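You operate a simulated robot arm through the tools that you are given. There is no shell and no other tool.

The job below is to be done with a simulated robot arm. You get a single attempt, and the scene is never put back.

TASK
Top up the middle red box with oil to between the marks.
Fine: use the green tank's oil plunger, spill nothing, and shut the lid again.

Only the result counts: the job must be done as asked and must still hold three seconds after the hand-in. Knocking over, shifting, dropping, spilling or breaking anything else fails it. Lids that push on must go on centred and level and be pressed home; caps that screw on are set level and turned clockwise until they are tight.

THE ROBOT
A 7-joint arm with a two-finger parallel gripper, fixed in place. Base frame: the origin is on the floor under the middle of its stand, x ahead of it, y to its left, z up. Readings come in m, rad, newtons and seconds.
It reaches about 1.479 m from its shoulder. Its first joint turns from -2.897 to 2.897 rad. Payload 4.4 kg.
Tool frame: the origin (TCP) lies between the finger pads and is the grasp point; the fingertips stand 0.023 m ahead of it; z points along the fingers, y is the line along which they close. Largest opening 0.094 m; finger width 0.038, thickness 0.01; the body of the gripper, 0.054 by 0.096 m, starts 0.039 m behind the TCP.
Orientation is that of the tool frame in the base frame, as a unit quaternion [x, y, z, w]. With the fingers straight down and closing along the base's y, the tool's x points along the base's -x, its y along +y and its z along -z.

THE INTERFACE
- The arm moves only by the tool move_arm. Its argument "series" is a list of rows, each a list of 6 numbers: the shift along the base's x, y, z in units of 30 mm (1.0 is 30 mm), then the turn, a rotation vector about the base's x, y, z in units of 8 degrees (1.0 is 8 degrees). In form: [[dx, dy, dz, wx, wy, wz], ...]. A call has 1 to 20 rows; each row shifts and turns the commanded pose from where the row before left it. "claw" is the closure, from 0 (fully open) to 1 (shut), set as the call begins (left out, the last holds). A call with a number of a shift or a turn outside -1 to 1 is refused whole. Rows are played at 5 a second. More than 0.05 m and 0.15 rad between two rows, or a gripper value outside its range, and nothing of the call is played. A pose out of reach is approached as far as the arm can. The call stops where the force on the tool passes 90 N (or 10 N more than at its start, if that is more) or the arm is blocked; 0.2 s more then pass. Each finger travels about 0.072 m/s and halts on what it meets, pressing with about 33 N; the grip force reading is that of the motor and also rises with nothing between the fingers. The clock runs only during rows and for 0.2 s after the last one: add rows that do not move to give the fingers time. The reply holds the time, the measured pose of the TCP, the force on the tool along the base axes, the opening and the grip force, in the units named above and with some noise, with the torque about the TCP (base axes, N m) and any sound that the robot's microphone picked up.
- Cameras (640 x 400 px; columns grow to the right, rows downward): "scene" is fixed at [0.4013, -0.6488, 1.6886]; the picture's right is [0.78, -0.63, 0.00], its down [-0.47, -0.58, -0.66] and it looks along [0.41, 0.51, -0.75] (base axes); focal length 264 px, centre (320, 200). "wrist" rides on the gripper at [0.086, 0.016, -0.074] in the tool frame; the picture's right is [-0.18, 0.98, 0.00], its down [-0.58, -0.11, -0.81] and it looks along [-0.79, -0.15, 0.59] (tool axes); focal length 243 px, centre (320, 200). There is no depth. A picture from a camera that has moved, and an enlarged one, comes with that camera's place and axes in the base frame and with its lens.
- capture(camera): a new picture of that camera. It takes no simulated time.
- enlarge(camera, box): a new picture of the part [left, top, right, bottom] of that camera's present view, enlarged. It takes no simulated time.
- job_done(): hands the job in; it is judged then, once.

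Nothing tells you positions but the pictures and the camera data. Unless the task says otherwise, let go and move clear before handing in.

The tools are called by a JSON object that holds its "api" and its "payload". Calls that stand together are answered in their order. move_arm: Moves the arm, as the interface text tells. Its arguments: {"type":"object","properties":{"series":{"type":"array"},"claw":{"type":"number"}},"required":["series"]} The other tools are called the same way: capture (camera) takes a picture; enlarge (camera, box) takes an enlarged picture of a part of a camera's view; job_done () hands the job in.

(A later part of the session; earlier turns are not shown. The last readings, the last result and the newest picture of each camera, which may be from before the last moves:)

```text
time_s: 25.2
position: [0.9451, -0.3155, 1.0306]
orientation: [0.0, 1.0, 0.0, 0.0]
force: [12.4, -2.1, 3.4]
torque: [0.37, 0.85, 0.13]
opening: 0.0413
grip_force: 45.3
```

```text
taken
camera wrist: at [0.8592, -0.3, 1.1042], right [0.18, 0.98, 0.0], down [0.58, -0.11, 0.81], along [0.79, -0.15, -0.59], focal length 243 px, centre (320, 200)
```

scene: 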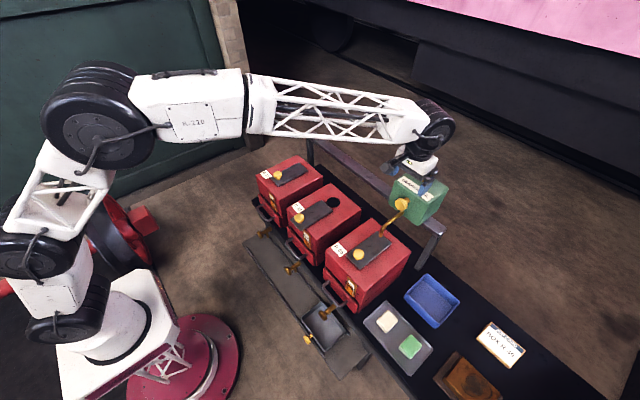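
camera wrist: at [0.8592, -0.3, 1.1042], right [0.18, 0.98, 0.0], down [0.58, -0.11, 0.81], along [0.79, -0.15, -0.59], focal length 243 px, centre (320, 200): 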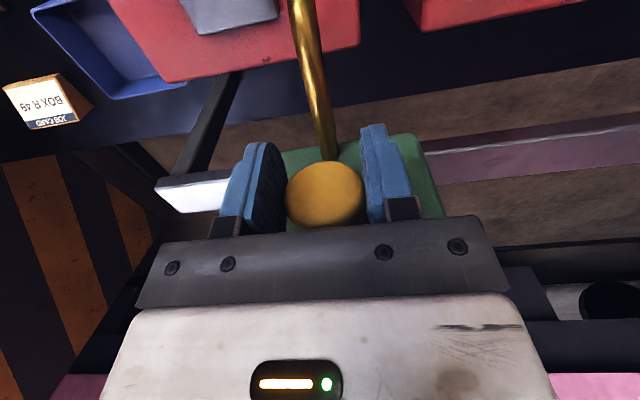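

The tank follows the knob cleanly. I'll continue another 150 mm.

{"api": "move_arm", "payload": {"series": [[0, 0.5, 0, 0, 0, 0], [0, 0.5, 0, 0, 0, 0], [0, 0.5, 0, 0, 0, 0], [0, 0.5, 0, 0, 0, 0], [0, 0.5, 0, 0, 0, 0]]}}

{"api": "move_arm", "payload": {"series": [[0, 0.5, 0, 0, 0, 0], [0, 0.5, 0, 0, 0, 0], [0, 0.5, 0, 0, 0, 0], [0, 0.5, 0, 0, 0, 0], [0, 0.5, 0, 0, 0, 0]]}}

{"api": "capture", "payload": {"camera": "wrist"}}

{"api": "enlarge", "payload": {"camera": "scene", "box": [290, 120, 410, 220]}}

```text
time_s: 26.4
position: [0.9457, -0.2378, 1.0292]
orientation: [0.0, 1.0, -0.001, 0.001]
force: [26.8, -0.3, 12.1]
torque: [0.02, -0.26, 0.02]
opening: 0.0417
grip_force: 45.1
```

```text
time_s: 27.6
position: [0.9452, -0.164, 1.028]
orientation: [0.001, 1.0, 0.001, 0.0]
force: [-29.6, 1.7, 24.7]
torque: [-0.06, -0.25, 0.06]
opening: 0.0418
grip_force: 45.1
```

```text
taken
camera wrist: at [0.8599, -0.1472, 1.1027], right [0.18, 0.98, 0.0], down [0.58, -0.11, 0.81], along [0.79, -0.15, -0.59], focal length 243 px, centre (320, 200)
```

wrist: 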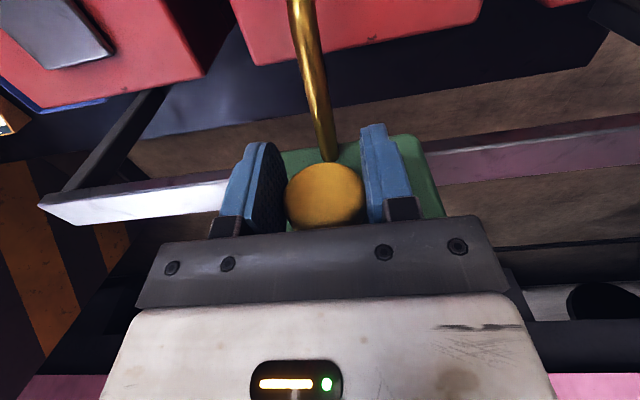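

```text
4.00 times, centred on (350, 170) of scene
camera zoom: at [0.4013, -0.6488, 1.6886], right [0.78, -0.63, 0.0], down [-0.47, -0.58, -0.66], along [0.41, 0.51, -0.75], focal length 1057 px, centre (200, 320)
```

zoom: 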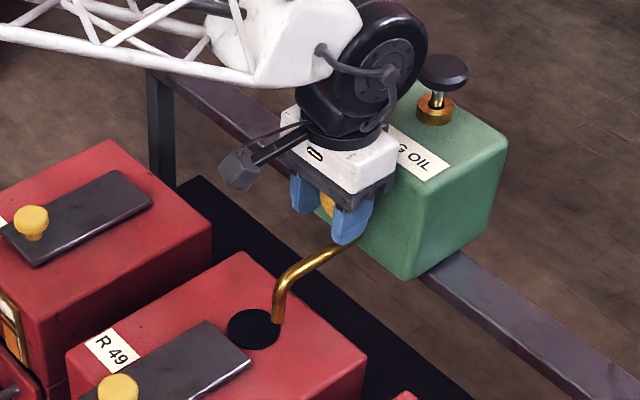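

The spout is approaching the hole; I need about 36 mm more.

{"api": "move_arm", "payload": {"series": [[0, 0.4, 0, 0, 0, 0], [0, 0.4, 0, 0, 0, 0], [0, 0.4, 0, 0, 0, 0]]}}

{"api": "enlarge", "payload": {"camera": "scene", "box": [310, 170, 370, 220]}}

{"api": "enlarge", "payload": {"camera": "scene", "box": [290, 120, 410, 220]}}

{"api": "capture", "payload": {"camera": "wrist"}}

```text
time_s: 28.4
position: [0.9458, -0.1302, 1.0279]
orientation: [0.0, 1.0, 0.0, 0.001]
force: [21.7, -1.2, 6.3]
torque: [0.23, -0.83, 0.24]
opening: 0.0414
grip_force: 45.2
```

```text
8.00 times, centred on (340, 195) of scene
camera zoom: at [0.4013, -0.6488, 1.6886], right [0.78, -0.63, 0.0], down [-0.47, -0.58, -0.66], along [0.41, 0.51, -0.75], focal length 2113 px, centre (160, 240)
```

zoom: 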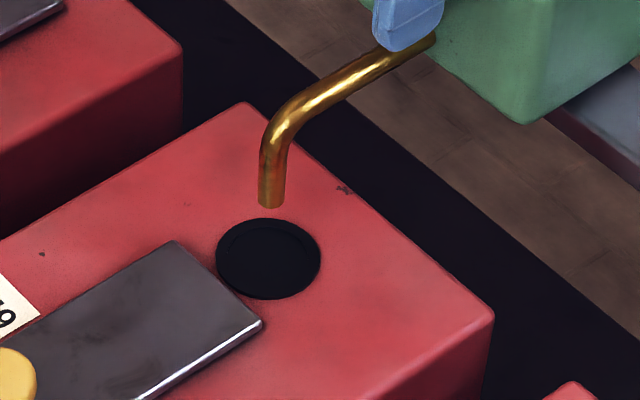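

```text
4.00 times, centred on (350, 170) of scene
camera zoom: at [0.4013, -0.6488, 1.6886], right [0.78, -0.63, 0.0], down [-0.47, -0.58, -0.66], along [0.41, 0.51, -0.75], focal length 1057 px, centre (200, 320)
```

zoom: 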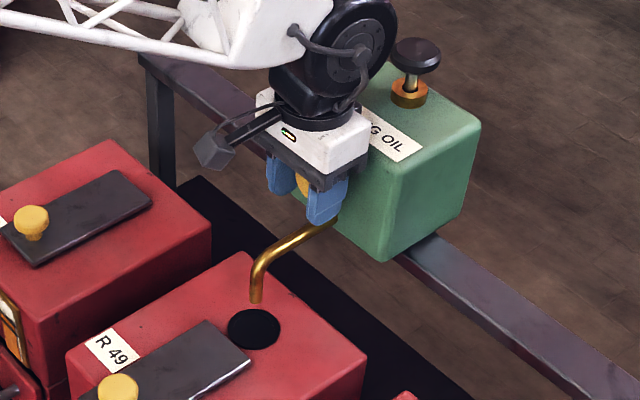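

```text
taken
camera wrist: at [0.8598, -0.114, 1.1024], right [0.18, 0.98, 0.0], down [0.58, -0.11, 0.81], along [0.79, -0.15, -0.59], focal length 243 px, centre (320, 200)
```

wrist: 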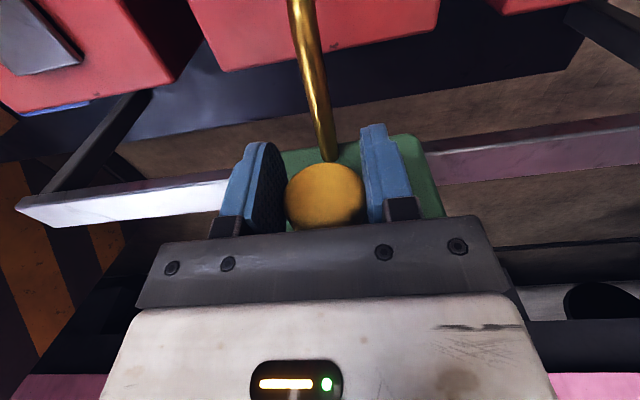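

The spout tip projects straight down onto the centre of the hole. The y force is about zero, so I'll release the knob and rise.

{"api": "move_arm", "payload": {"series": [[0, 0, 0, 0, 0, 0], [0, 0, 0, 0, 0, 0], [0, 0, 0, 0, 0, 0], [0, 0, 0, 0, 0, 0]], "claw": 0}}

{"api": "enlarge", "payload": {"camera": "scene", "box": [310, 170, 370, 220]}}

{"api": "capture", "payload": {"camera": "wrist"}}

```text
time_s: 29.4
position: [0.9455, -0.13, 1.0287]
orientation: [0.0, 1.0, 0.001, 0.001]
force: [-1.4, 0.6, 0.1]
torque: [0.01, 0.02, 0.02]
opening: 0.0939
grip_force: 0.0
```

```text
8.00 times, centred on (340, 195) of scene
camera zoom: at [0.4013, -0.6488, 1.6886], right [0.78, -0.63, 0.0], down [-0.47, -0.58, -0.66], along [0.41, 0.51, -0.75], focal length 2113 px, centre (160, 240)
```

zoom: 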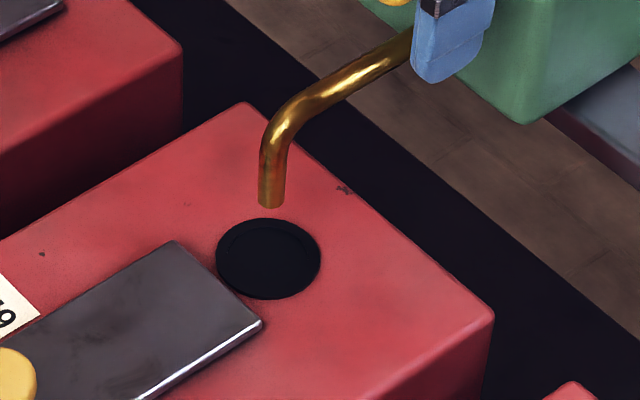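

```text
taken
camera wrist: at [0.859, -0.1144, 1.1031], right [0.18, 0.98, 0.0], down [0.58, -0.11, 0.81], along [0.79, -0.15, -0.59], focal length 243 px, centre (320, 200)
```

wrist: 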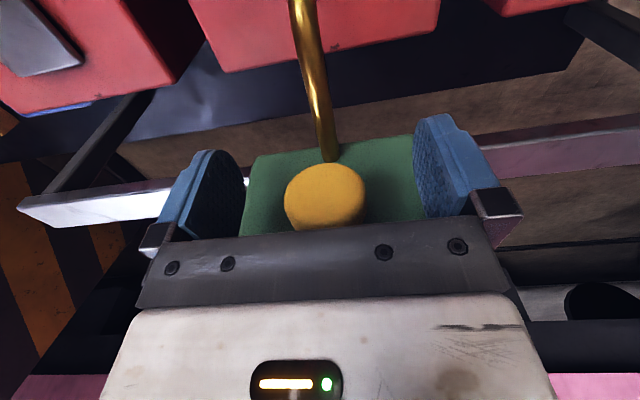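

The tank stayed put. I'll rise, close the fingers, and hover above the plunger at about (1.074, -0.130).

{"api": "move_arm", "payload": {"series": [[0, 0, 0.9, 0, 0, 0], [0, 0, 0.9, 0, 0, 0], [0, 0, 0.9, 0, 0, 0], [0, 0, 0.9, 0, 0, 0], [0, 0, 0.9, 0, 0, 0], [0, 0, 0.9, 0, 0, 0], [0, 0, 0.9, 0, 0, 0], [0, 0, 0.9, 0, 0, 0]]}}

{"api": "capture", "payload": {"camera": "wrist"}}

{"api": "enlarge", "payload": {"camera": "scene", "box": [290, 110, 410, 210]}}

{"api": "enlarge", "payload": {"camera": "scene", "box": [292, 224, 312, 240]}}

```text
time_s: 31.2
position: [0.9441, -0.1286, 1.2436]
orientation: [0.0, 1.0, 0.0, 0.0]
force: [0.4, -0.2, -0.9]
torque: [0.0, 0.01, -0.02]
opening: 0.0941
grip_force: 0.1
```

```text
taken
camera wrist: at [0.8602, -0.1128, 1.3179], right [0.18, 0.98, 0.0], down [0.58, -0.11, 0.81], along [0.79, -0.15, -0.59], focal length 243 px, centre (320, 200)
```

wrist: 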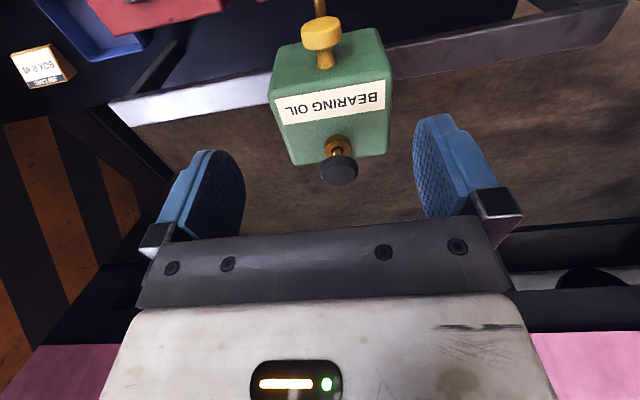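

```text
4.00 times, centred on (350, 160) of scene
camera zoom: at [0.4013, -0.6488, 1.6886], right [0.78, -0.63, 0.0], down [-0.47, -0.58, -0.66], along [0.41, 0.51, -0.75], focal length 1057 px, centre (200, 360)
```

zoom: 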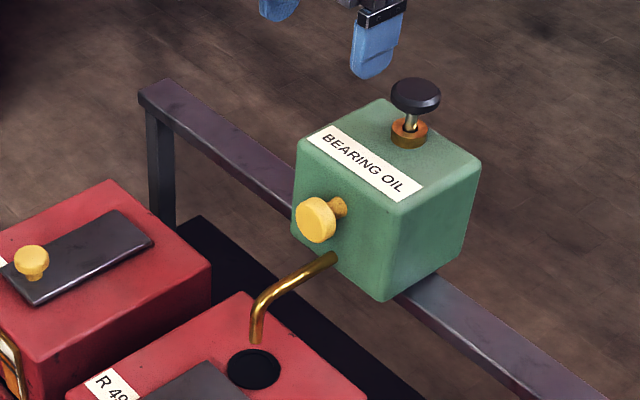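

```text
16.00 times, centred on (302, 232) of scene
camera zoom: at [0.4013, -0.6488, 1.6886], right [0.78, -0.63, 0.0], down [-0.47, -0.58, -0.66], along [0.41, 0.51, -0.75], focal length 4226 px, centre (608, -312)
```

zoom: 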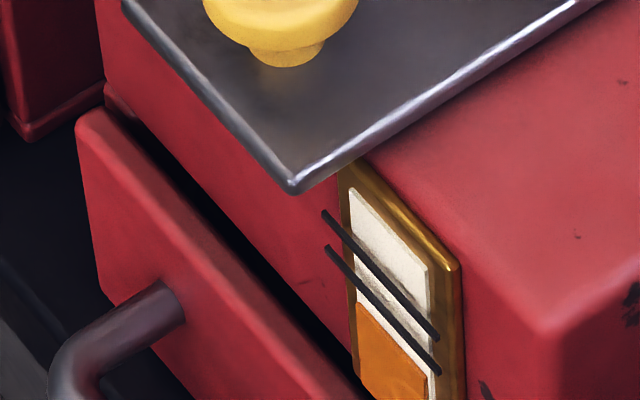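

The gauge stays visible, and the plunger top is at (1.074, -0.130, 1.121). I'll move above it with closed fingers.

{"api": "move_arm", "payload": {"series": [[0.86, -0.01, 0, 0, 0, 0], [0.86, -0.01, 0, 0, 0, 0], [0.86, -0.01, 0, 0, 0, 0], [0.86, -0.01, 0, 0, 0, 0], [0.86, -0.01, 0, 0, 0, 0]], "claw": 1}}

{"api": "move_arm", "payload": {"series": [[0, 0, -0.8, 0, 0, 0], [0, 0, -0.8, 0, 0, 0]]}}

{"api": "capture", "payload": {"camera": "wrist"}}

{"api": "enlarge", "payload": {"camera": "scene", "box": [310, 90, 410, 190]}}

{"api": "enlarge", "payload": {"camera": "scene", "box": [290, 224, 320, 248]}}

```text
time_s: 32.4
position: [1.0739, -0.1288, 1.2442]
orientation: [-0.001, 1.0, 0.0, 0.0]
force: [-0.2, -0.8, 0.3]
torque: [0.02, -0.01, 0.0]
opening: 0.0001
grip_force: 33.5
```

```text
time_s: 33.0
position: [1.072, -0.1277, 1.1957]
orientation: [0.0, 1.0, 0.001, 0.001]
force: [0.9, 0.4, 0.2]
torque: [0.0, 0.0, -0.01]
opening: 0.0
grip_force: 32.9
```

```text
taken
camera wrist: at [0.9865, -0.1128, 1.2716], right [0.18, 0.98, 0.0], down [0.58, -0.11, 0.81], along [0.79, -0.15, -0.59], focal length 243 px, centre (320, 200)
```

wrist: 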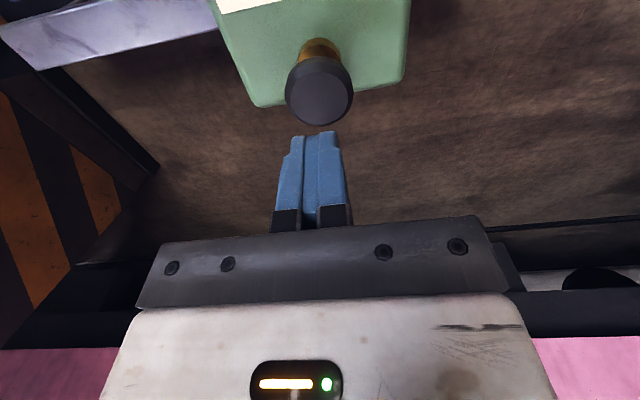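

```text
4.00 times, centred on (360, 140) of scene
camera zoom: at [0.4013, -0.6488, 1.6886], right [0.78, -0.63, 0.0], down [-0.47, -0.58, -0.66], along [0.41, 0.51, -0.75], focal length 1057 px, centre (160, 440)
```

zoom: 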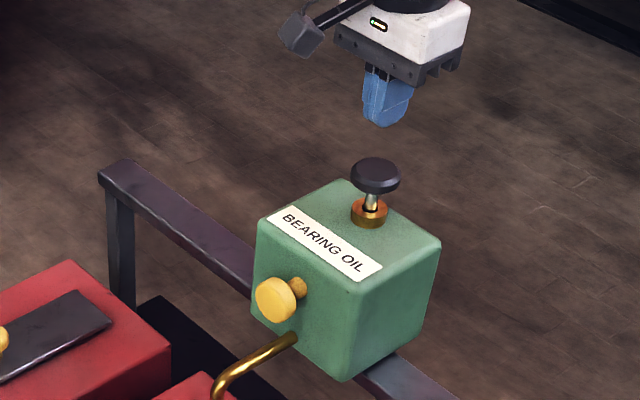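

```text
16.00 times, centred on (305, 236) of scene
camera zoom: at [0.4013, -0.6488, 1.6886], right [0.78, -0.63, 0.0], down [-0.47, -0.58, -0.66], along [0.41, 0.51, -0.75], focal length 4226 px, centre (560, -376)
```

zoom: 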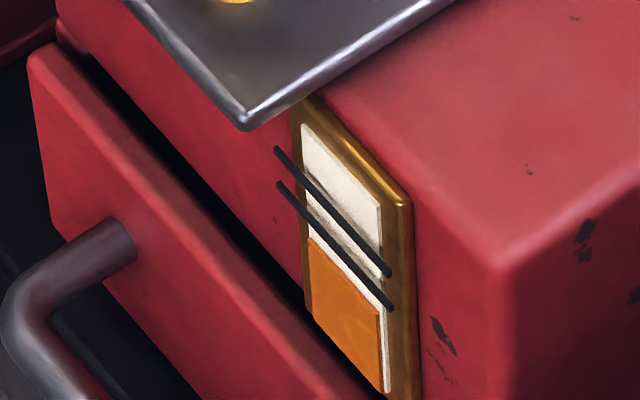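

The fingers are centred over the plunger with about 50 mm to go. The oil is at roughly 0.40 of the window and the marks are at about 0.53 and 0.70. I'll approach to just above contact.

{"api": "move_arm", "payload": {"series": [[0, -0.03, -0.7, 0, 0, 0], [0, -0.03, -0.7, 0, 0, 0]]}}

{"api": "move_arm", "payload": {"series": [[0, 0, -0.1, 0, 0, 0], [0, 0, -0.1, 0, 0, 0]]}}

{"api": "enlarge", "payload": {"camera": "scene", "box": [320, 100, 400, 180]}}

```text
time_s: 33.6
position: [1.0727, -0.1318, 1.1569]
orientation: [0.0, 1.0, 0.0, 0.001]
force: [-0.6, -0.5, 1.2]
torque: [0.01, -0.02, 0.0]
opening: 0.0
grip_force: 32.8
```

```text
time_s: 34.2
position: [1.074, -0.1315, 1.1498]
orientation: [0.0, 1.0, 0.0, 0.0]
force: [-0.8, 0.3, 0.9]
torque: [0.01, 0.0, -0.03]
opening: 0.0002
grip_force: 33.0
```

```text
5.00 times, centred on (360, 140) of scene
camera zoom: at [0.4013, -0.6488, 1.6886], right [0.78, -0.63, 0.0], down [-0.47, -0.58, -0.66], along [0.41, 0.51, -0.75], focal length 1321 px, centre (120, 500)
```

zoom: 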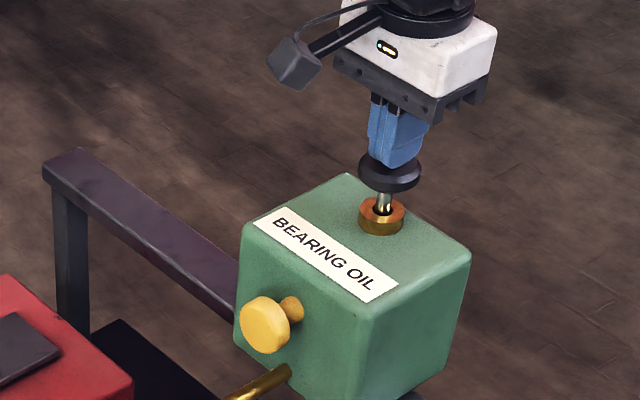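

The fingertips are just above the plunger. I'll go down in 2 mm steps.

{"api": "move_arm", "payload": {"series": [[0, 0, -0.07, 0, 0, 0], [0, 0, -0.07, 0, 0, 0]]}}

{"api": "move_arm", "payload": {"series": [[0, 0, -0.07, 0, 0, 0], [0, 0, -0.07, 0, 0, 0]]}}

{"api": "enlarge", "payload": {"camera": "scene", "box": [320, 100, 400, 180]}}

{"api": "enlarge", "payload": {"camera": "scene", "box": [310, 170, 370, 220]}}

{"api": "enlarge", "payload": {"camera": "scene", "box": [290, 224, 320, 248]}}

```text
time_s: 34.8
position: [1.0734, -0.1325, 1.1466]
orientation: [0.001, 1.0, 0.001, 0.001]
force: [-0.1, -2.4, 4.7]
torque: [-0.02, 0.06, 0.03]
opening: 0.0
grip_force: 32.4
```

```text
time_s: 35.4
position: [1.0735, -0.1313, 1.1412]
orientation: [0.001, 1.0, 0.0, 0.0]
force: [-4.8, 0.1, 6.1]
torque: [0.03, 0.12, -0.03]
opening: 0.0
grip_force: 33.1
```

```text
5.00 times, centred on (360, 140) of scene
camera zoom: at [0.4013, -0.6488, 1.6886], right [0.78, -0.63, 0.0], down [-0.47, -0.58, -0.66], along [0.41, 0.51, -0.75], focal length 1321 px, centre (120, 500)
```

zoom: 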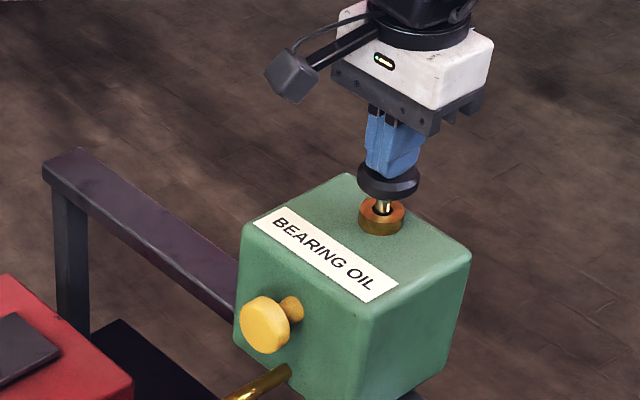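

```text
8.00 times, centred on (340, 195) of scene
camera zoom: at [0.4013, -0.6488, 1.6886], right [0.78, -0.63, 0.0], down [-0.47, -0.58, -0.66], along [0.41, 0.51, -0.75], focal length 2113 px, centre (160, 240)
```

zoom: 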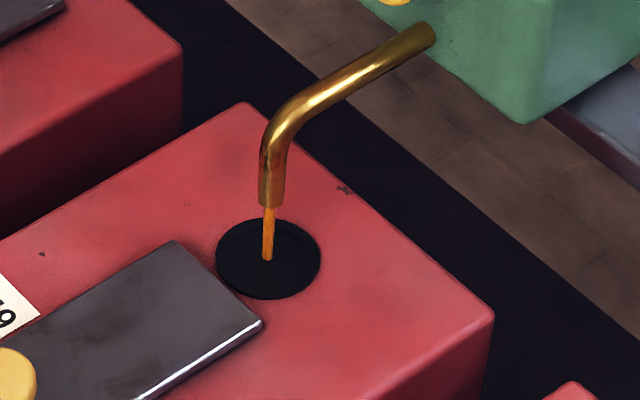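

```text
16.00 times, centred on (305, 236) of scene
camera zoom: at [0.4013, -0.6488, 1.6886], right [0.78, -0.63, 0.0], down [-0.47, -0.58, -0.66], along [0.41, 0.51, -0.75], focal length 4226 px, centre (560, -376)
```

zoom: 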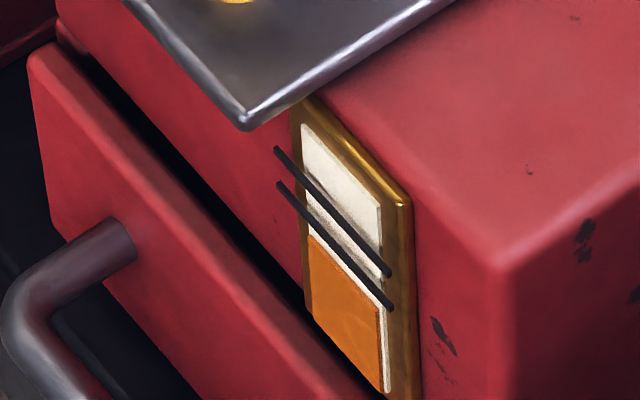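

Oil is streaming cleanly into the hole and the gauge is just starting to rise. I'll hold briefly to learn the flow rate.

{"api": "move_arm", "payload": {"series": [[0, 0, 0, 0, 0, 0], [0, 0, 0, 0, 0, 0]]}}

{"api": "enlarge", "payload": {"camera": "scene", "box": [290, 224, 320, 248]}}

{"api": "enlarge", "payload": {"camera": "scene", "box": [310, 170, 370, 220]}}

```text
time_s: 36.0
position: [1.0738, -0.1322, 1.14]
orientation: [-0.001, 1.0, 0.001, 0.0]
force: [-1.9, 1.1, 5.3]
torque: [0.02, 0.1, 0.02]
opening: 0.0
grip_force: 32.8
```

```text
16.00 times, centred on (305, 236) of scene
camera zoom: at [0.4013, -0.6488, 1.6886], right [0.78, -0.63, 0.0], down [-0.47, -0.58, -0.66], along [0.41, 0.51, -0.75], focal length 4226 px, centre (560, -376)
```

zoom: 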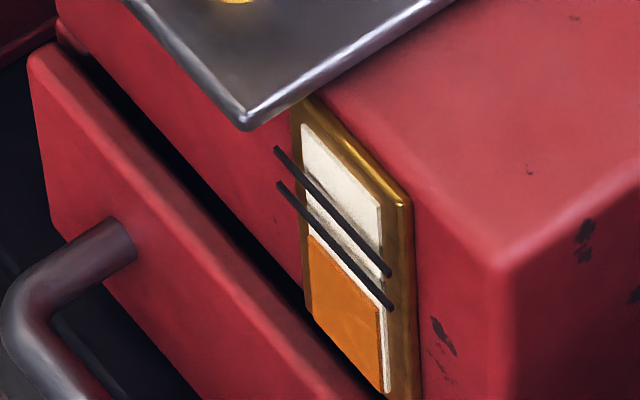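

```text
8.00 times, centred on (340, 195) of scene
camera zoom: at [0.4013, -0.6488, 1.6886], right [0.78, -0.63, 0.0], down [-0.47, -0.58, -0.66], along [0.41, 0.51, -0.75], focal length 2113 px, centre (160, 240)
```

zoom: 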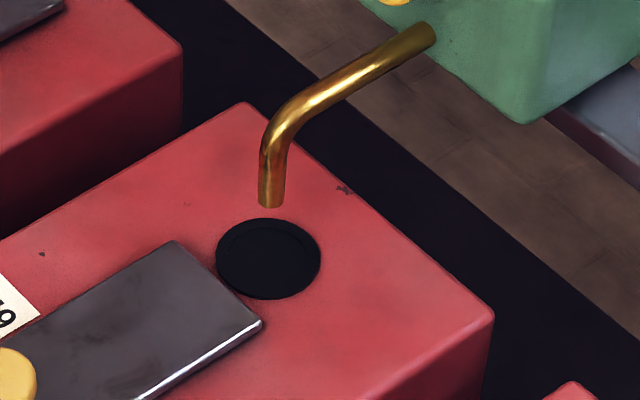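

Flow only happens while the plunger moves down, so it's metered by travel. I'll push the rest of this stroke in small steps.

{"api": "move_arm", "payload": {"series": [[0, 0, -0.1, 0, 0, 0], [0, 0, -0.1, 0, 0, 0]]}}

{"api": "move_arm", "payload": {"series": [[0, 0, -0.1, 0, 0, 0], [0, 0, -0.1, 0, 0, 0]]}}

{"api": "enlarge", "payload": {"camera": "scene", "box": [290, 224, 320, 248]}}

{"api": "enlarge", "payload": {"camera": "scene", "box": [320, 100, 400, 180]}}

```text
time_s: 36.6
position: [1.0728, -0.1313, 1.1342]
orientation: [-0.001, 1.0, 0.0, 0.0]
force: [5.9, 1.4, 7.3]
torque: [0.06, -0.06, 0.0]
opening: 0.0
grip_force: 33.3
```

```text
time_s: 37.2
position: [1.074, -0.1321, 1.1262]
orientation: [0.0, 1.0, 0.0, 0.0]
force: [-6.4, 1.6, 9.8]
torque: [0.02, 0.12, 0.01]
opening: 0.0
grip_force: 32.5
heard: click
```

```text
16.00 times, centred on (305, 236) of scene
camera zoom: at [0.4013, -0.6488, 1.6886], right [0.78, -0.63, 0.0], down [-0.47, -0.58, -0.66], along [0.41, 0.51, -0.75], focal length 4226 px, centre (560, -376)
```

zoom: 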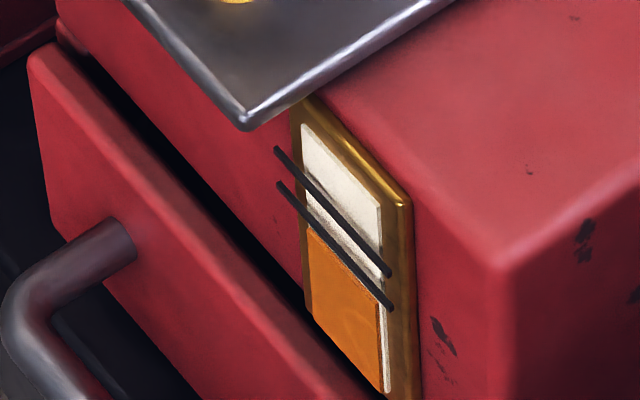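

```text
5.00 times, centred on (360, 140) of scene
camera zoom: at [0.4013, -0.6488, 1.6886], right [0.78, -0.63, 0.0], down [-0.47, -0.58, -0.66], along [0.41, 0.51, -0.75], focal length 1321 px, centre (120, 500)
```

zoom: 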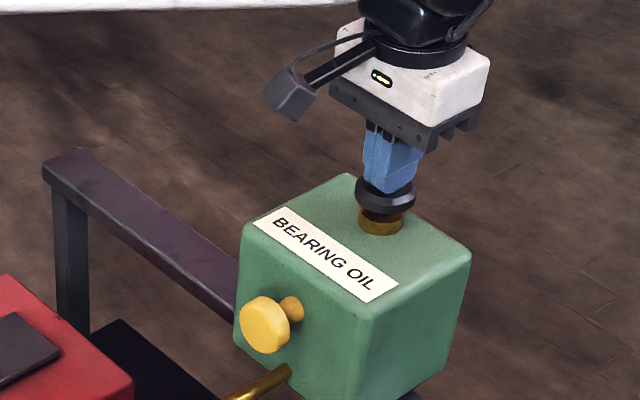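

A click marked the end of the stroke, and the gauge rose about 10 px of the roughly 42 I need to reach mid-band. I'll measure with a tighter zoom before the next stroke.

{"api": "enlarge", "payload": {"camera": "scene", "box": [302, 229, 312, 237]}}

{"api": "enlarge", "payload": {"camera": "scene", "box": [300, 230, 315, 242]}}

{"api": "enlarge", "payload": {"camera": "scene", "box": [310, 170, 370, 220]}}

```text
16.00 times, centred on (307, 233) of scene
camera zoom: at [0.4013, -0.6488, 1.6886], right [0.78, -0.63, 0.0], down [-0.47, -0.58, -0.66], along [0.41, 0.51, -0.75], focal length 4226 px, centre (528, -328)
```

zoom: 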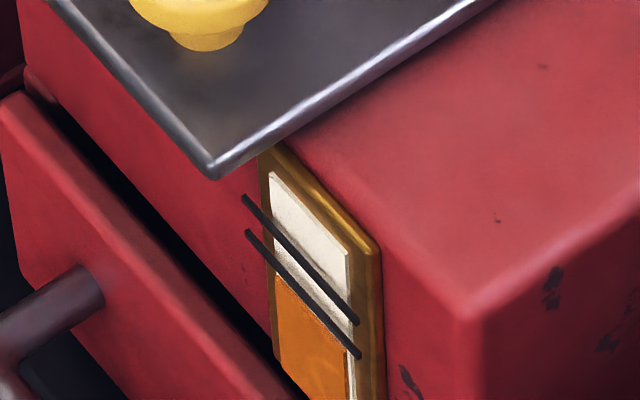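

```text
16.00 times, centred on (308, 236) of scene
camera zoom: at [0.4013, -0.6488, 1.6886], right [0.78, -0.63, 0.0], down [-0.47, -0.58, -0.66], along [0.41, 0.51, -0.75], focal length 4226 px, centre (520, -376)
```

zoom: 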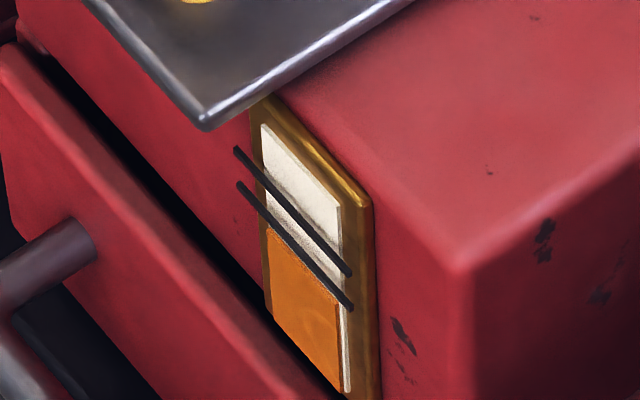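

```text
8.00 times, centred on (340, 195) of scene
camera zoom: at [0.4013, -0.6488, 1.6886], right [0.78, -0.63, 0.0], down [-0.47, -0.58, -0.66], along [0.41, 0.51, -0.75], focal length 2113 px, centre (160, 240)
```

zoom: 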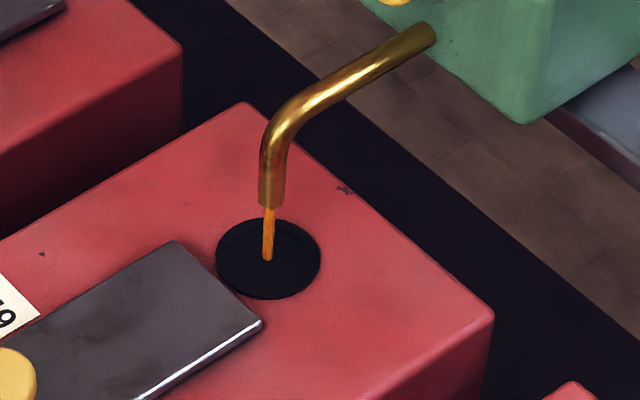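

Each full stroke gives about 10 px and I need about 31 px more to reach mid-band, so roughly three more strokes. I'll raise to let the plunger return.

{"api": "move_arm", "payload": {"series": [[0, 0, 0.4, 0, 0, 0], [0, 0, 0.4, 0, 0, 0], [0, 0, 0.2, 0, 0, 0], [0, 0, 0, 0, 0, 0]]}}

{"api": "enlarge", "payload": {"camera": "scene", "box": [320, 100, 400, 180]}}

{"api": "enlarge", "payload": {"camera": "scene", "box": [300, 230, 315, 242]}}

{"api": "enlarge", "payload": {"camera": "scene", "box": [310, 170, 370, 220]}}

```text
time_s: 38.2
position: [1.0731, -0.1328, 1.157]
orientation: [0.001, 1.0, -0.001, 0.0]
force: [-0.5, 0.0, -0.1]
torque: [0.0, 0.01, 0.0]
opening: 0.0
grip_force: 33.3
```

```text
5.00 times, centred on (360, 140) of scene
camera zoom: at [0.4013, -0.6488, 1.6886], right [0.78, -0.63, 0.0], down [-0.47, -0.58, -0.66], along [0.41, 0.51, -0.75], focal length 1321 px, centre (120, 500)
```

zoom: 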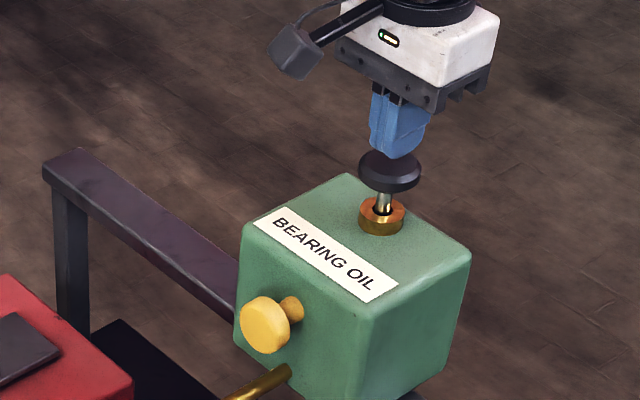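

```text
16.00 times, centred on (308, 236) of scene
camera zoom: at [0.4013, -0.6488, 1.6886], right [0.78, -0.63, 0.0], down [-0.47, -0.58, -0.66], along [0.41, 0.51, -0.75], focal length 4226 px, centre (520, -376)
```

zoom: 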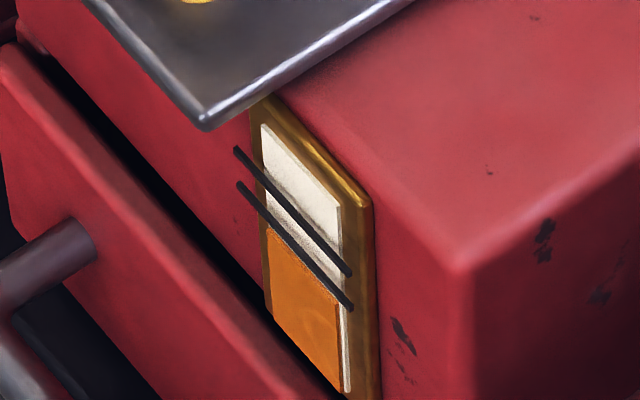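

```text
8.00 times, centred on (340, 195) of scene
camera zoom: at [0.4013, -0.6488, 1.6886], right [0.78, -0.63, 0.0], down [-0.47, -0.58, -0.66], along [0.41, 0.51, -0.75], focal length 2113 px, centre (160, 240)
```

zoom: 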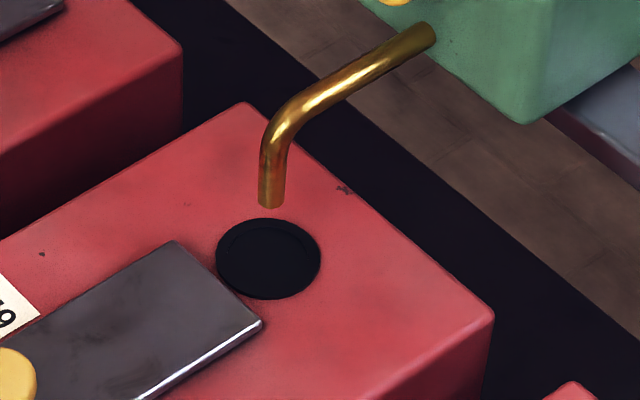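

The plunger springs back fully and there's no drip. I'll do a second full stroke at the same pace.

{"api": "move_arm", "payload": {"series": [[0, 0, -0.2, 0, 0, 0], [0, 0, -0.12, 0, 0, 0], [0, 0, -0.1, 0, 0, 0], [0, 0, -0.1, 0, 0, 0], [0, 0, -0.1, 0, 0, 0], [0, 0, -0.1, 0, 0, 0], [0, 0, -0.1, 0, 0, 0], [0, 0, -0.1, 0, 0, 0], [0, 0, -0.1, 0, 0, 0]]}}

{"api": "enlarge", "payload": {"camera": "scene", "box": [300, 230, 315, 242]}}

{"api": "enlarge", "payload": {"camera": "scene", "box": [310, 170, 370, 220]}}

```text
time_s: 40.2
position: [1.0745, -0.1312, 1.128]
orientation: [0.001, 1.0, 0.0, 0.0]
force: [-7.2, 3.2, 10.4]
torque: [0.1, 0.17, 0.0]
opening: 0.0
grip_force: 33.6
heard: click
```

```text
16.00 times, centred on (308, 236) of scene
camera zoom: at [0.4013, -0.6488, 1.6886], right [0.78, -0.63, 0.0], down [-0.47, -0.58, -0.66], along [0.41, 0.51, -0.75], focal length 4226 px, centre (520, -376)
```

zoom: 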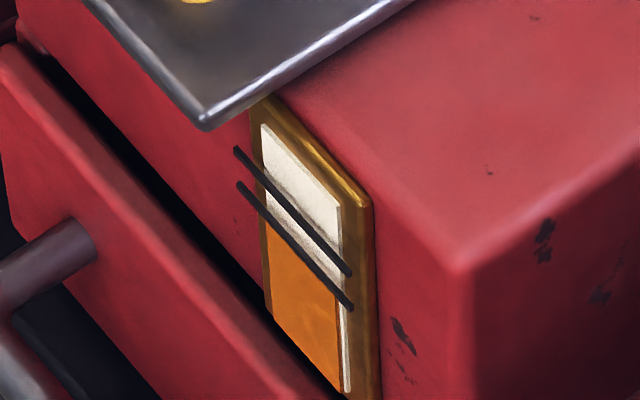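

```text
8.00 times, centred on (340, 195) of scene
camera zoom: at [0.4013, -0.6488, 1.6886], right [0.78, -0.63, 0.0], down [-0.47, -0.58, -0.66], along [0.41, 0.51, -0.75], focal length 2113 px, centre (160, 240)
```

zoom: 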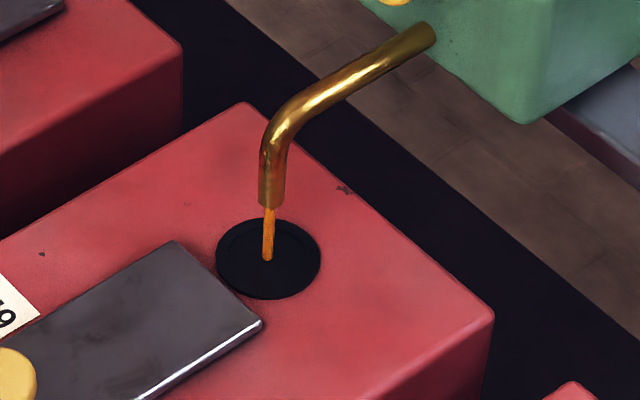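

The level is now right at the lower mark. Two more strokes should put it mid-band, so I'll do the third.

{"api": "move_arm", "payload": {"series": [[0, 0, 0.4, 0, 0, 0], [0, 0, 0.4, 0, 0, 0], [0, 0, 0.2, 0, 0, 0], [0, 0, 0, 0, 0, 0], [0, 0, -0.2, 0, 0, 0], [0, 0, -0.12, 0, 0, 0], [0, 0, -0.1, 0, 0, 0], [0, 0, -0.1, 0, 0, 0], [0, 0, -0.1, 0, 0, 0], [0, 0, -0.1, 0, 0, 0], [0, 0, -0.1, 0, 0, 0], [0, 0, -0.1, 0, 0, 0], [0, 0, -0.1, 0, 0, 0]]}}

{"api": "enlarge", "payload": {"camera": "scene", "box": [300, 230, 315, 242]}}

{"api": "enlarge", "payload": {"camera": "scene", "box": [310, 170, 370, 220]}}

```text
time_s: 43.0
position: [1.0728, -0.1318, 1.1281]
orientation: [-0.001, 1.0, -0.001, 0.0]
force: [7.6, -1.8, 10.6]
torque: [-0.05, -0.06, 0.02]
opening: 0.0001
grip_force: 33.6
heard: click
```

```text
16.00 times, centred on (308, 236) of scene
camera zoom: at [0.4013, -0.6488, 1.6886], right [0.78, -0.63, 0.0], down [-0.47, -0.58, -0.66], along [0.41, 0.51, -0.75], focal length 4226 px, centre (520, -376)
```

zoom: 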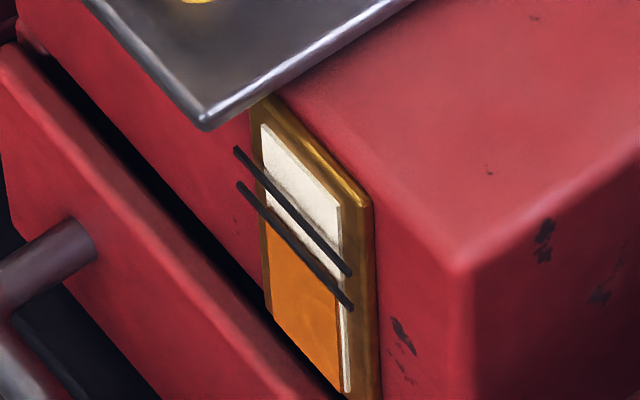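

```text
8.00 times, centred on (340, 195) of scene
camera zoom: at [0.4013, -0.6488, 1.6886], right [0.78, -0.63, 0.0], down [-0.47, -0.58, -0.66], along [0.41, 0.51, -0.75], focal length 2113 px, centre (160, 240)
```

zoom: 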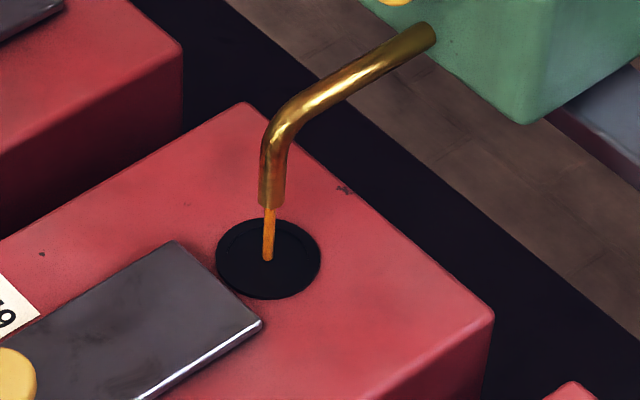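

The level looks near the lower mark from up here, but the mark bars stand proud of the gauge face, so this steep view has parallax. I'll lift off and view the gauge head-on with the wrist camera before adding more.

{"api": "move_arm", "payload": {"series": [[0, 0, 0.5, 0, 0, 0], [0, 0, 0.9, 0, 0, 0], [0, 0, 0.9, 0, 0, 0], [0, 0, 0.9, 0, 0, 0], [0, 0, 0.9, 0, 0, 0]]}}

{"api": "move_arm", "payload": {"series": [[-0.97, 0, 0, 0, 0, 0], [-0.97, 0, 0, 0, 0, 0], [-0.97, 0, 0, 0, 0, 0], [-0.97, 0, 0, 0, 0, 0], [-0.97, 0, 0, 0, 0, 0], [-0.97, 0, 0, 0, 0, 0], [-0.97, 0, 0, 0, 0, 0], [-0.97, 0, 0, 0, 0, 0], [-0.97, 0, 0, 0, 0, 0], [-0.97, 0, 0, 0, 0, 0], [-0.97, 0, 0, 0, 0, 0], [-0.97, 0, 0, 0, 0, 0], [-0.97, 0, 0, 0, 0, 0], [-0.97, 0, 0, 0, 0, 0], [-0.97, 0, 0, 0, 0, 0], [-0.97, 0, 0, 0, 0, 0], [-0.97, 0, 0, 0, 0, 0]]}}

{"api": "capture", "payload": {"camera": "scene"}}

{"api": "capture", "payload": {"camera": "wrist"}}

```text
time_s: 44.2
position: [1.075, -0.1313, 1.2514]
orientation: [-0.001, 1.0, 0.0, -0.001]
force: [0.3, -1.0, -0.6]
torque: [-0.01, -0.01, 0.02]
opening: 0.0
grip_force: 33.3
```

```text
time_s: 47.8
position: [0.5797, -0.1351, 1.2488]
orientation: [0.001, 1.0, 0.0, 0.0]
force: [-0.7, 0.3, 1.6]
torque: [0.01, 0.03, -0.03]
opening: 0.0
grip_force: 32.9
```

```text
taken
```

scene: 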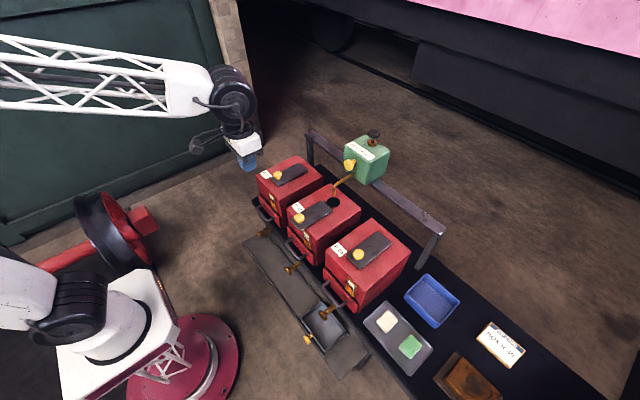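

```text
taken
camera wrist: at [0.494, -0.1185, 1.3246], right [0.18, 0.98, 0.0], down [0.58, -0.11, 0.81], along [0.79, -0.15, -0.59], focal length 243 px, centre (320, 200)
```

wrist: 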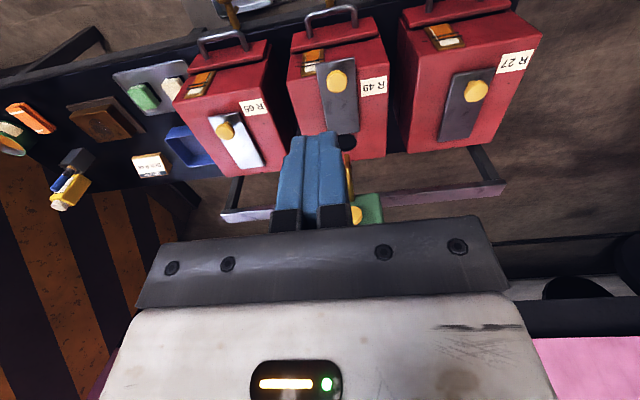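

Now I'll open the fingers for a clear view, tilt the hand so the camera looks level along +x, and come down in front of the gauge.

{"api": "move_arm", "payload": {"series": [[-0.2, 0, -0.3, 0, -0.92, 0], [-0.2, 0, -0.3, 0, -0.92, 0], [-0.2, 0, -0.3, 0, -0.92, 0], [-0.2, 0, -0.3, 0, -0.92, 0], [-0.2, 0, -0.3, 0, -0.92, 0]], "claw": 0}}

{"api": "move_arm", "payload": {"series": [[0, -0.05, -0.9, 0, 0, 0], [0, -0.05, -0.9, 0, 0, 0], [0, -0.05, -0.9, 0, 0, 0], [0, -0.05, -0.9, 0, 0, 0], [0, -0.05, -0.9, 0, 0, 0], [0, -0.05, -0.9, 0, 0, 0], [0, -0.05, -0.9, 0, 0, 0], [0, -0.05, -0.9, 0, 0, 0]]}}

{"api": "capture", "payload": {"camera": "wrist"}}

{"api": "capture", "payload": {"camera": "scene"}}

```text
time_s: 49.0
position: [0.5484, -0.1317, 1.2077]
orientation: [0.0, 0.949, 0.0, 0.317]
force: [-0.2, -0.4, 0.2]
torque: [0.01, 0.03, 0.02]
opening: 0.094
grip_force: 0.1
```

```text
time_s: 50.8
position: [0.5488, -0.1448, 0.9872]
orientation: [0.0, 0.949, 0.0, 0.316]
force: [-0.6, -0.3, -1.2]
torque: [0.02, 0.0, 0.03]
opening: 0.0939
grip_force: 0.2
```

```text
taken
camera wrist: at [0.4362, -0.1288, 0.9945], right [0.15, 0.98, 0.11], down [-0.02, -0.11, 0.99], along [0.99, -0.15, 0.0], focal length 243 px, centre (320, 200)
```

wrist: 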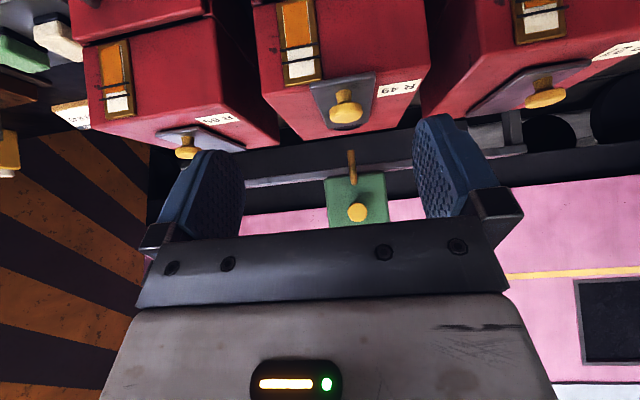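

```text
taken
```

scene: 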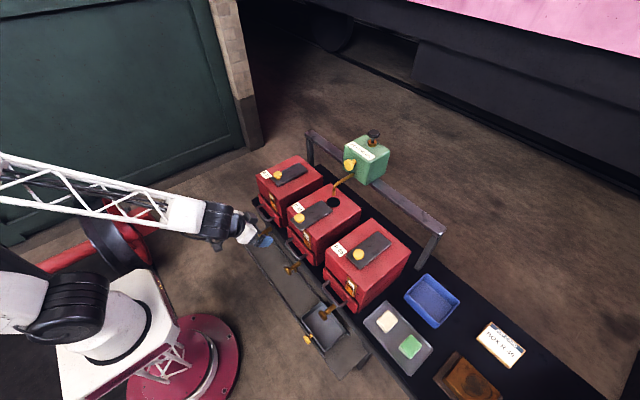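

The camera is level now. I'll descend to the gauge's height, staying well back from the handles.

{"api": "move_arm", "payload": {"series": [[0, 0, -0.9, 0, 0, 0], [0, 0, -0.9, 0, 0, 0], [0, 0, -0.9, 0, 0, 0], [0, 0, -0.9, 0, 0, 0], [0, 0, -0.9, 0, 0, 0], [0, 0, -0.9, 0, 0, 0]]}}

{"api": "capture", "payload": {"camera": "wrist"}}

{"api": "enlarge", "payload": {"camera": "wrist", "box": [250, 130, 350, 230]}}

```text
time_s: 52.2
position: [0.5516, -0.1451, 0.8271]
orientation: [0.0, 0.949, 0.0, 0.315]
force: [0.0, -0.1, -0.2]
torque: [0.02, 0.03, 0.02]
opening: 0.0941
grip_force: 0.0
```

```text
taken
camera wrist: at [0.4373, -0.1287, 0.8347], right [0.15, 0.98, 0.11], down [-0.02, -0.11, 0.99], along [0.99, -0.15, 0.0], focal length 243 px, centre (320, 200)
```

wrist: 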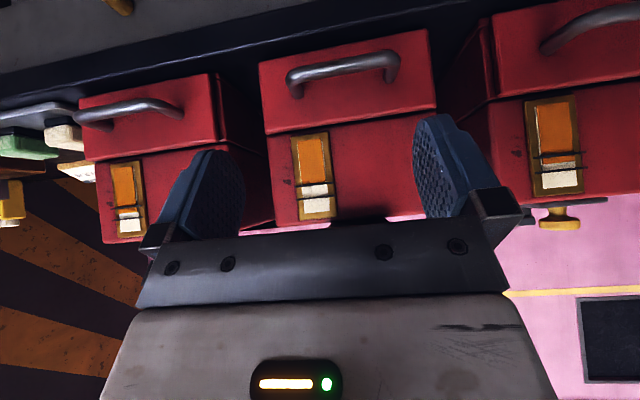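

```text
4.00 times, centred on (300, 180) of wrist
camera zoom: at [0.4373, -0.1287, 0.8347], right [0.15, 0.98, 0.11], down [-0.02, -0.11, 0.99], along [0.99, -0.15, 0.0], focal length 970 px, centre (400, 280)
```

zoom: 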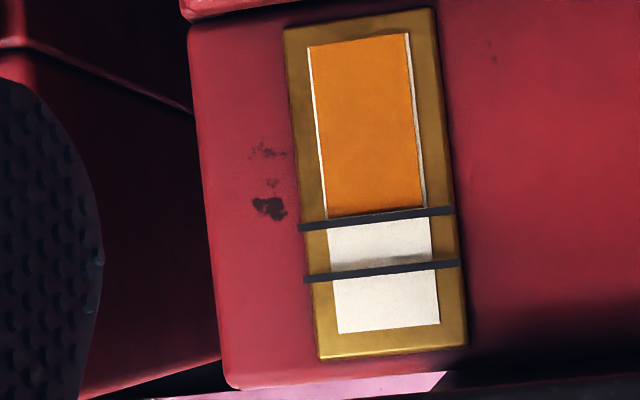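

Head-on, the oil is just touching the underside of the lower mark after three strokes. The band is about 52 px tall and each stroke adds about 13 px, so about two and a half more strokes should reach the middle. I'll zoom once more for a reference.

{"api": "enlarge", "payload": {"camera": "wrist", "box": [285, 160, 345, 220]}}

{"api": "enlarge", "payload": {"camera": "wrist", "box": [500, 80, 620, 220]}}

```text
6.67 times, centred on (315, 190) of wrist
camera zoom: at [0.4373, -0.1287, 0.8347], right [0.15, 0.98, 0.11], down [-0.02, -0.11, 0.99], along [0.99, -0.15, 0.0], focal length 1618 px, centre (353, 267)
```

zoom: 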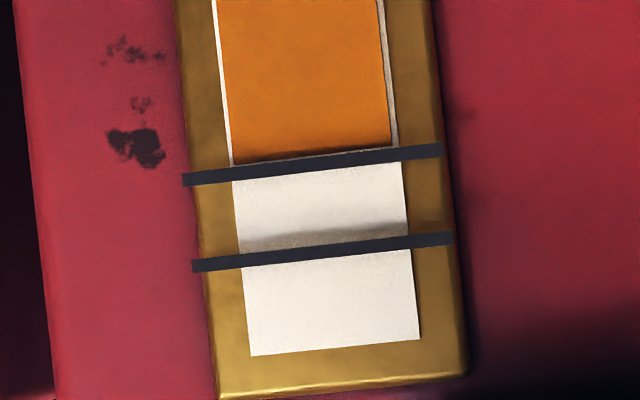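

```text
2.86 times, centred on (560, 150) of wrist
camera zoom: at [0.4373, -0.1287, 0.8347], right [0.15, 0.98, 0.11], down [-0.02, -0.11, 0.99], along [0.99, -0.15, 0.0], focal length 693 px, centre (-366, 343)
```

zoom: 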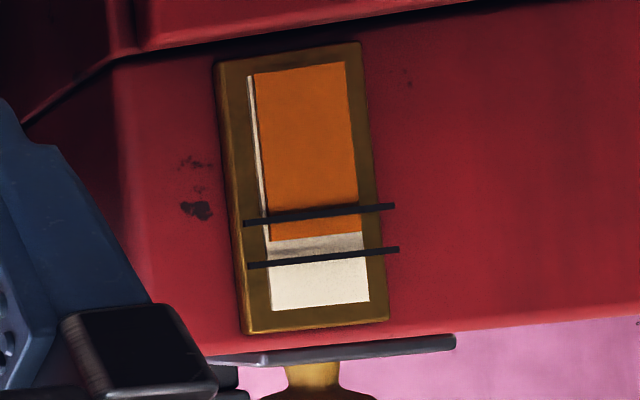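

Confirmed: about 9 mm more, or roughly 2.4 strokes. I'll retrace the path back over the plunger.

{"api": "move_arm", "payload": {"series": [[0, 0, 0.9, 0, 0, 0], [0, 0, 0.9, 0, 0, 0], [0, 0, 0.9, 0, 0, 0], [0, 0, 0.9, 0, 0, 0], [0, 0, 0.9, 0, 0, 0], [0, 0, 0.9, 0, 0, 0], [0, 0.05, 0.9, 0, 0, 0], [0, 0.05, 0.9, 0, 0, 0], [0, 0.05, 0.9, 0, 0, 0], [0, 0.05, 0.9, 0, 0, 0], [0, 0.05, 0.9, 0, 0, 0], [0, 0.05, 0.9, 0, 0, 0], [0, 0.05, 0.9, 0, 0, 0], [0, 0.05, 0.9, 0, 0, 0], [0.2, 0, 0.3, 0, 0.92, 0], [0.2, 0, 0.3, 0, 0.92, 0], [0.2, 0, 0.3, 0, 0.92, 0], [0.2, 0, 0.3, 0, 0.92, 0], [0.2, 0, 0.3, 0, 0.92, 0]]}}

{"api": "move_arm", "payload": {"series": [[0.97, 0, 0, 0, 0, 0], [0.97, 0, 0, 0, 0, 0], [0.97, 0, 0, 0, 0, 0], [0.97, 0, 0, 0, 0, 0], [0.97, 0, 0, 0, 0, 0], [0.97, 0, 0, 0, 0, 0], [0.97, 0, 0, 0, 0, 0], [0.97, 0, 0, 0, 0, 0], [0.97, 0, 0, 0, 0, 0], [0.97, 0, 0, 0, 0, 0], [0.97, 0, 0, 0, 0, 0], [0.97, 0, 0, 0, 0, 0], [0.97, 0, 0, 0, 0, 0], [0.97, 0, 0, 0, 0, 0], [0.97, 0, 0, 0, 0, 0], [0.97, 0, 0, 0, 0, 0], [0.97, 0, 0, 0, 0, 0]], "claw": 1}}

{"api": "capture", "payload": {"camera": "wrist"}}

{"api": "enlarge", "payload": {"camera": "scene", "box": [310, 90, 410, 190]}}

```text
time_s: 56.2
position: [0.5781, -0.1314, 1.2487]
orientation: [0.0, 1.0, 0.0, -0.001]
force: [-0.9, 0.3, 0.1]
torque: [-0.01, -0.02, 0.03]
opening: 0.0939
grip_force: 0.0
```

```text
time_s: 59.8
position: [1.0738, -0.1307, 1.2508]
orientation: [0.0, 1.0, -0.001, 0.001]
force: [-0.6, 1.0, 0.7]
torque: [-0.02, -0.01, -0.01]
opening: 0.0
grip_force: 32.8
```

```text
taken
camera wrist: at [0.9882, -0.1148, 1.325], right [0.18, 0.98, 0.0], down [0.58, -0.11, 0.81], along [0.79, -0.15, -0.59], focal length 243 px, centre (320, 200)
```

wrist: 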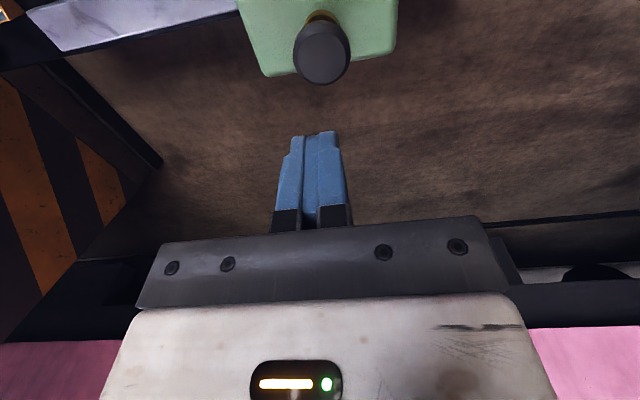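

```text
4.00 times, centred on (360, 140) of scene
camera zoom: at [0.4013, -0.6488, 1.6886], right [0.78, -0.63, 0.0], down [-0.47, -0.58, -0.66], along [0.41, 0.51, -0.75], focal length 1057 px, centre (160, 440)
```

zoom: 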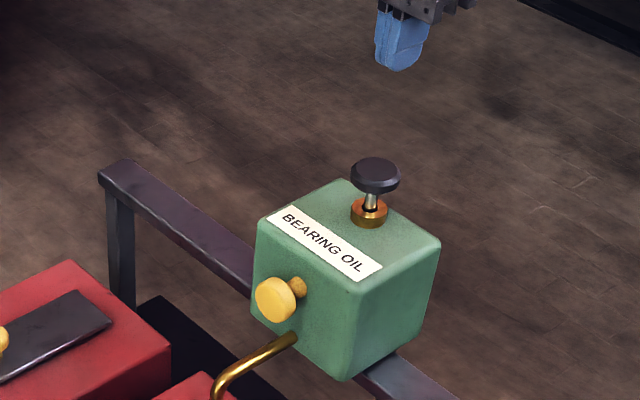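

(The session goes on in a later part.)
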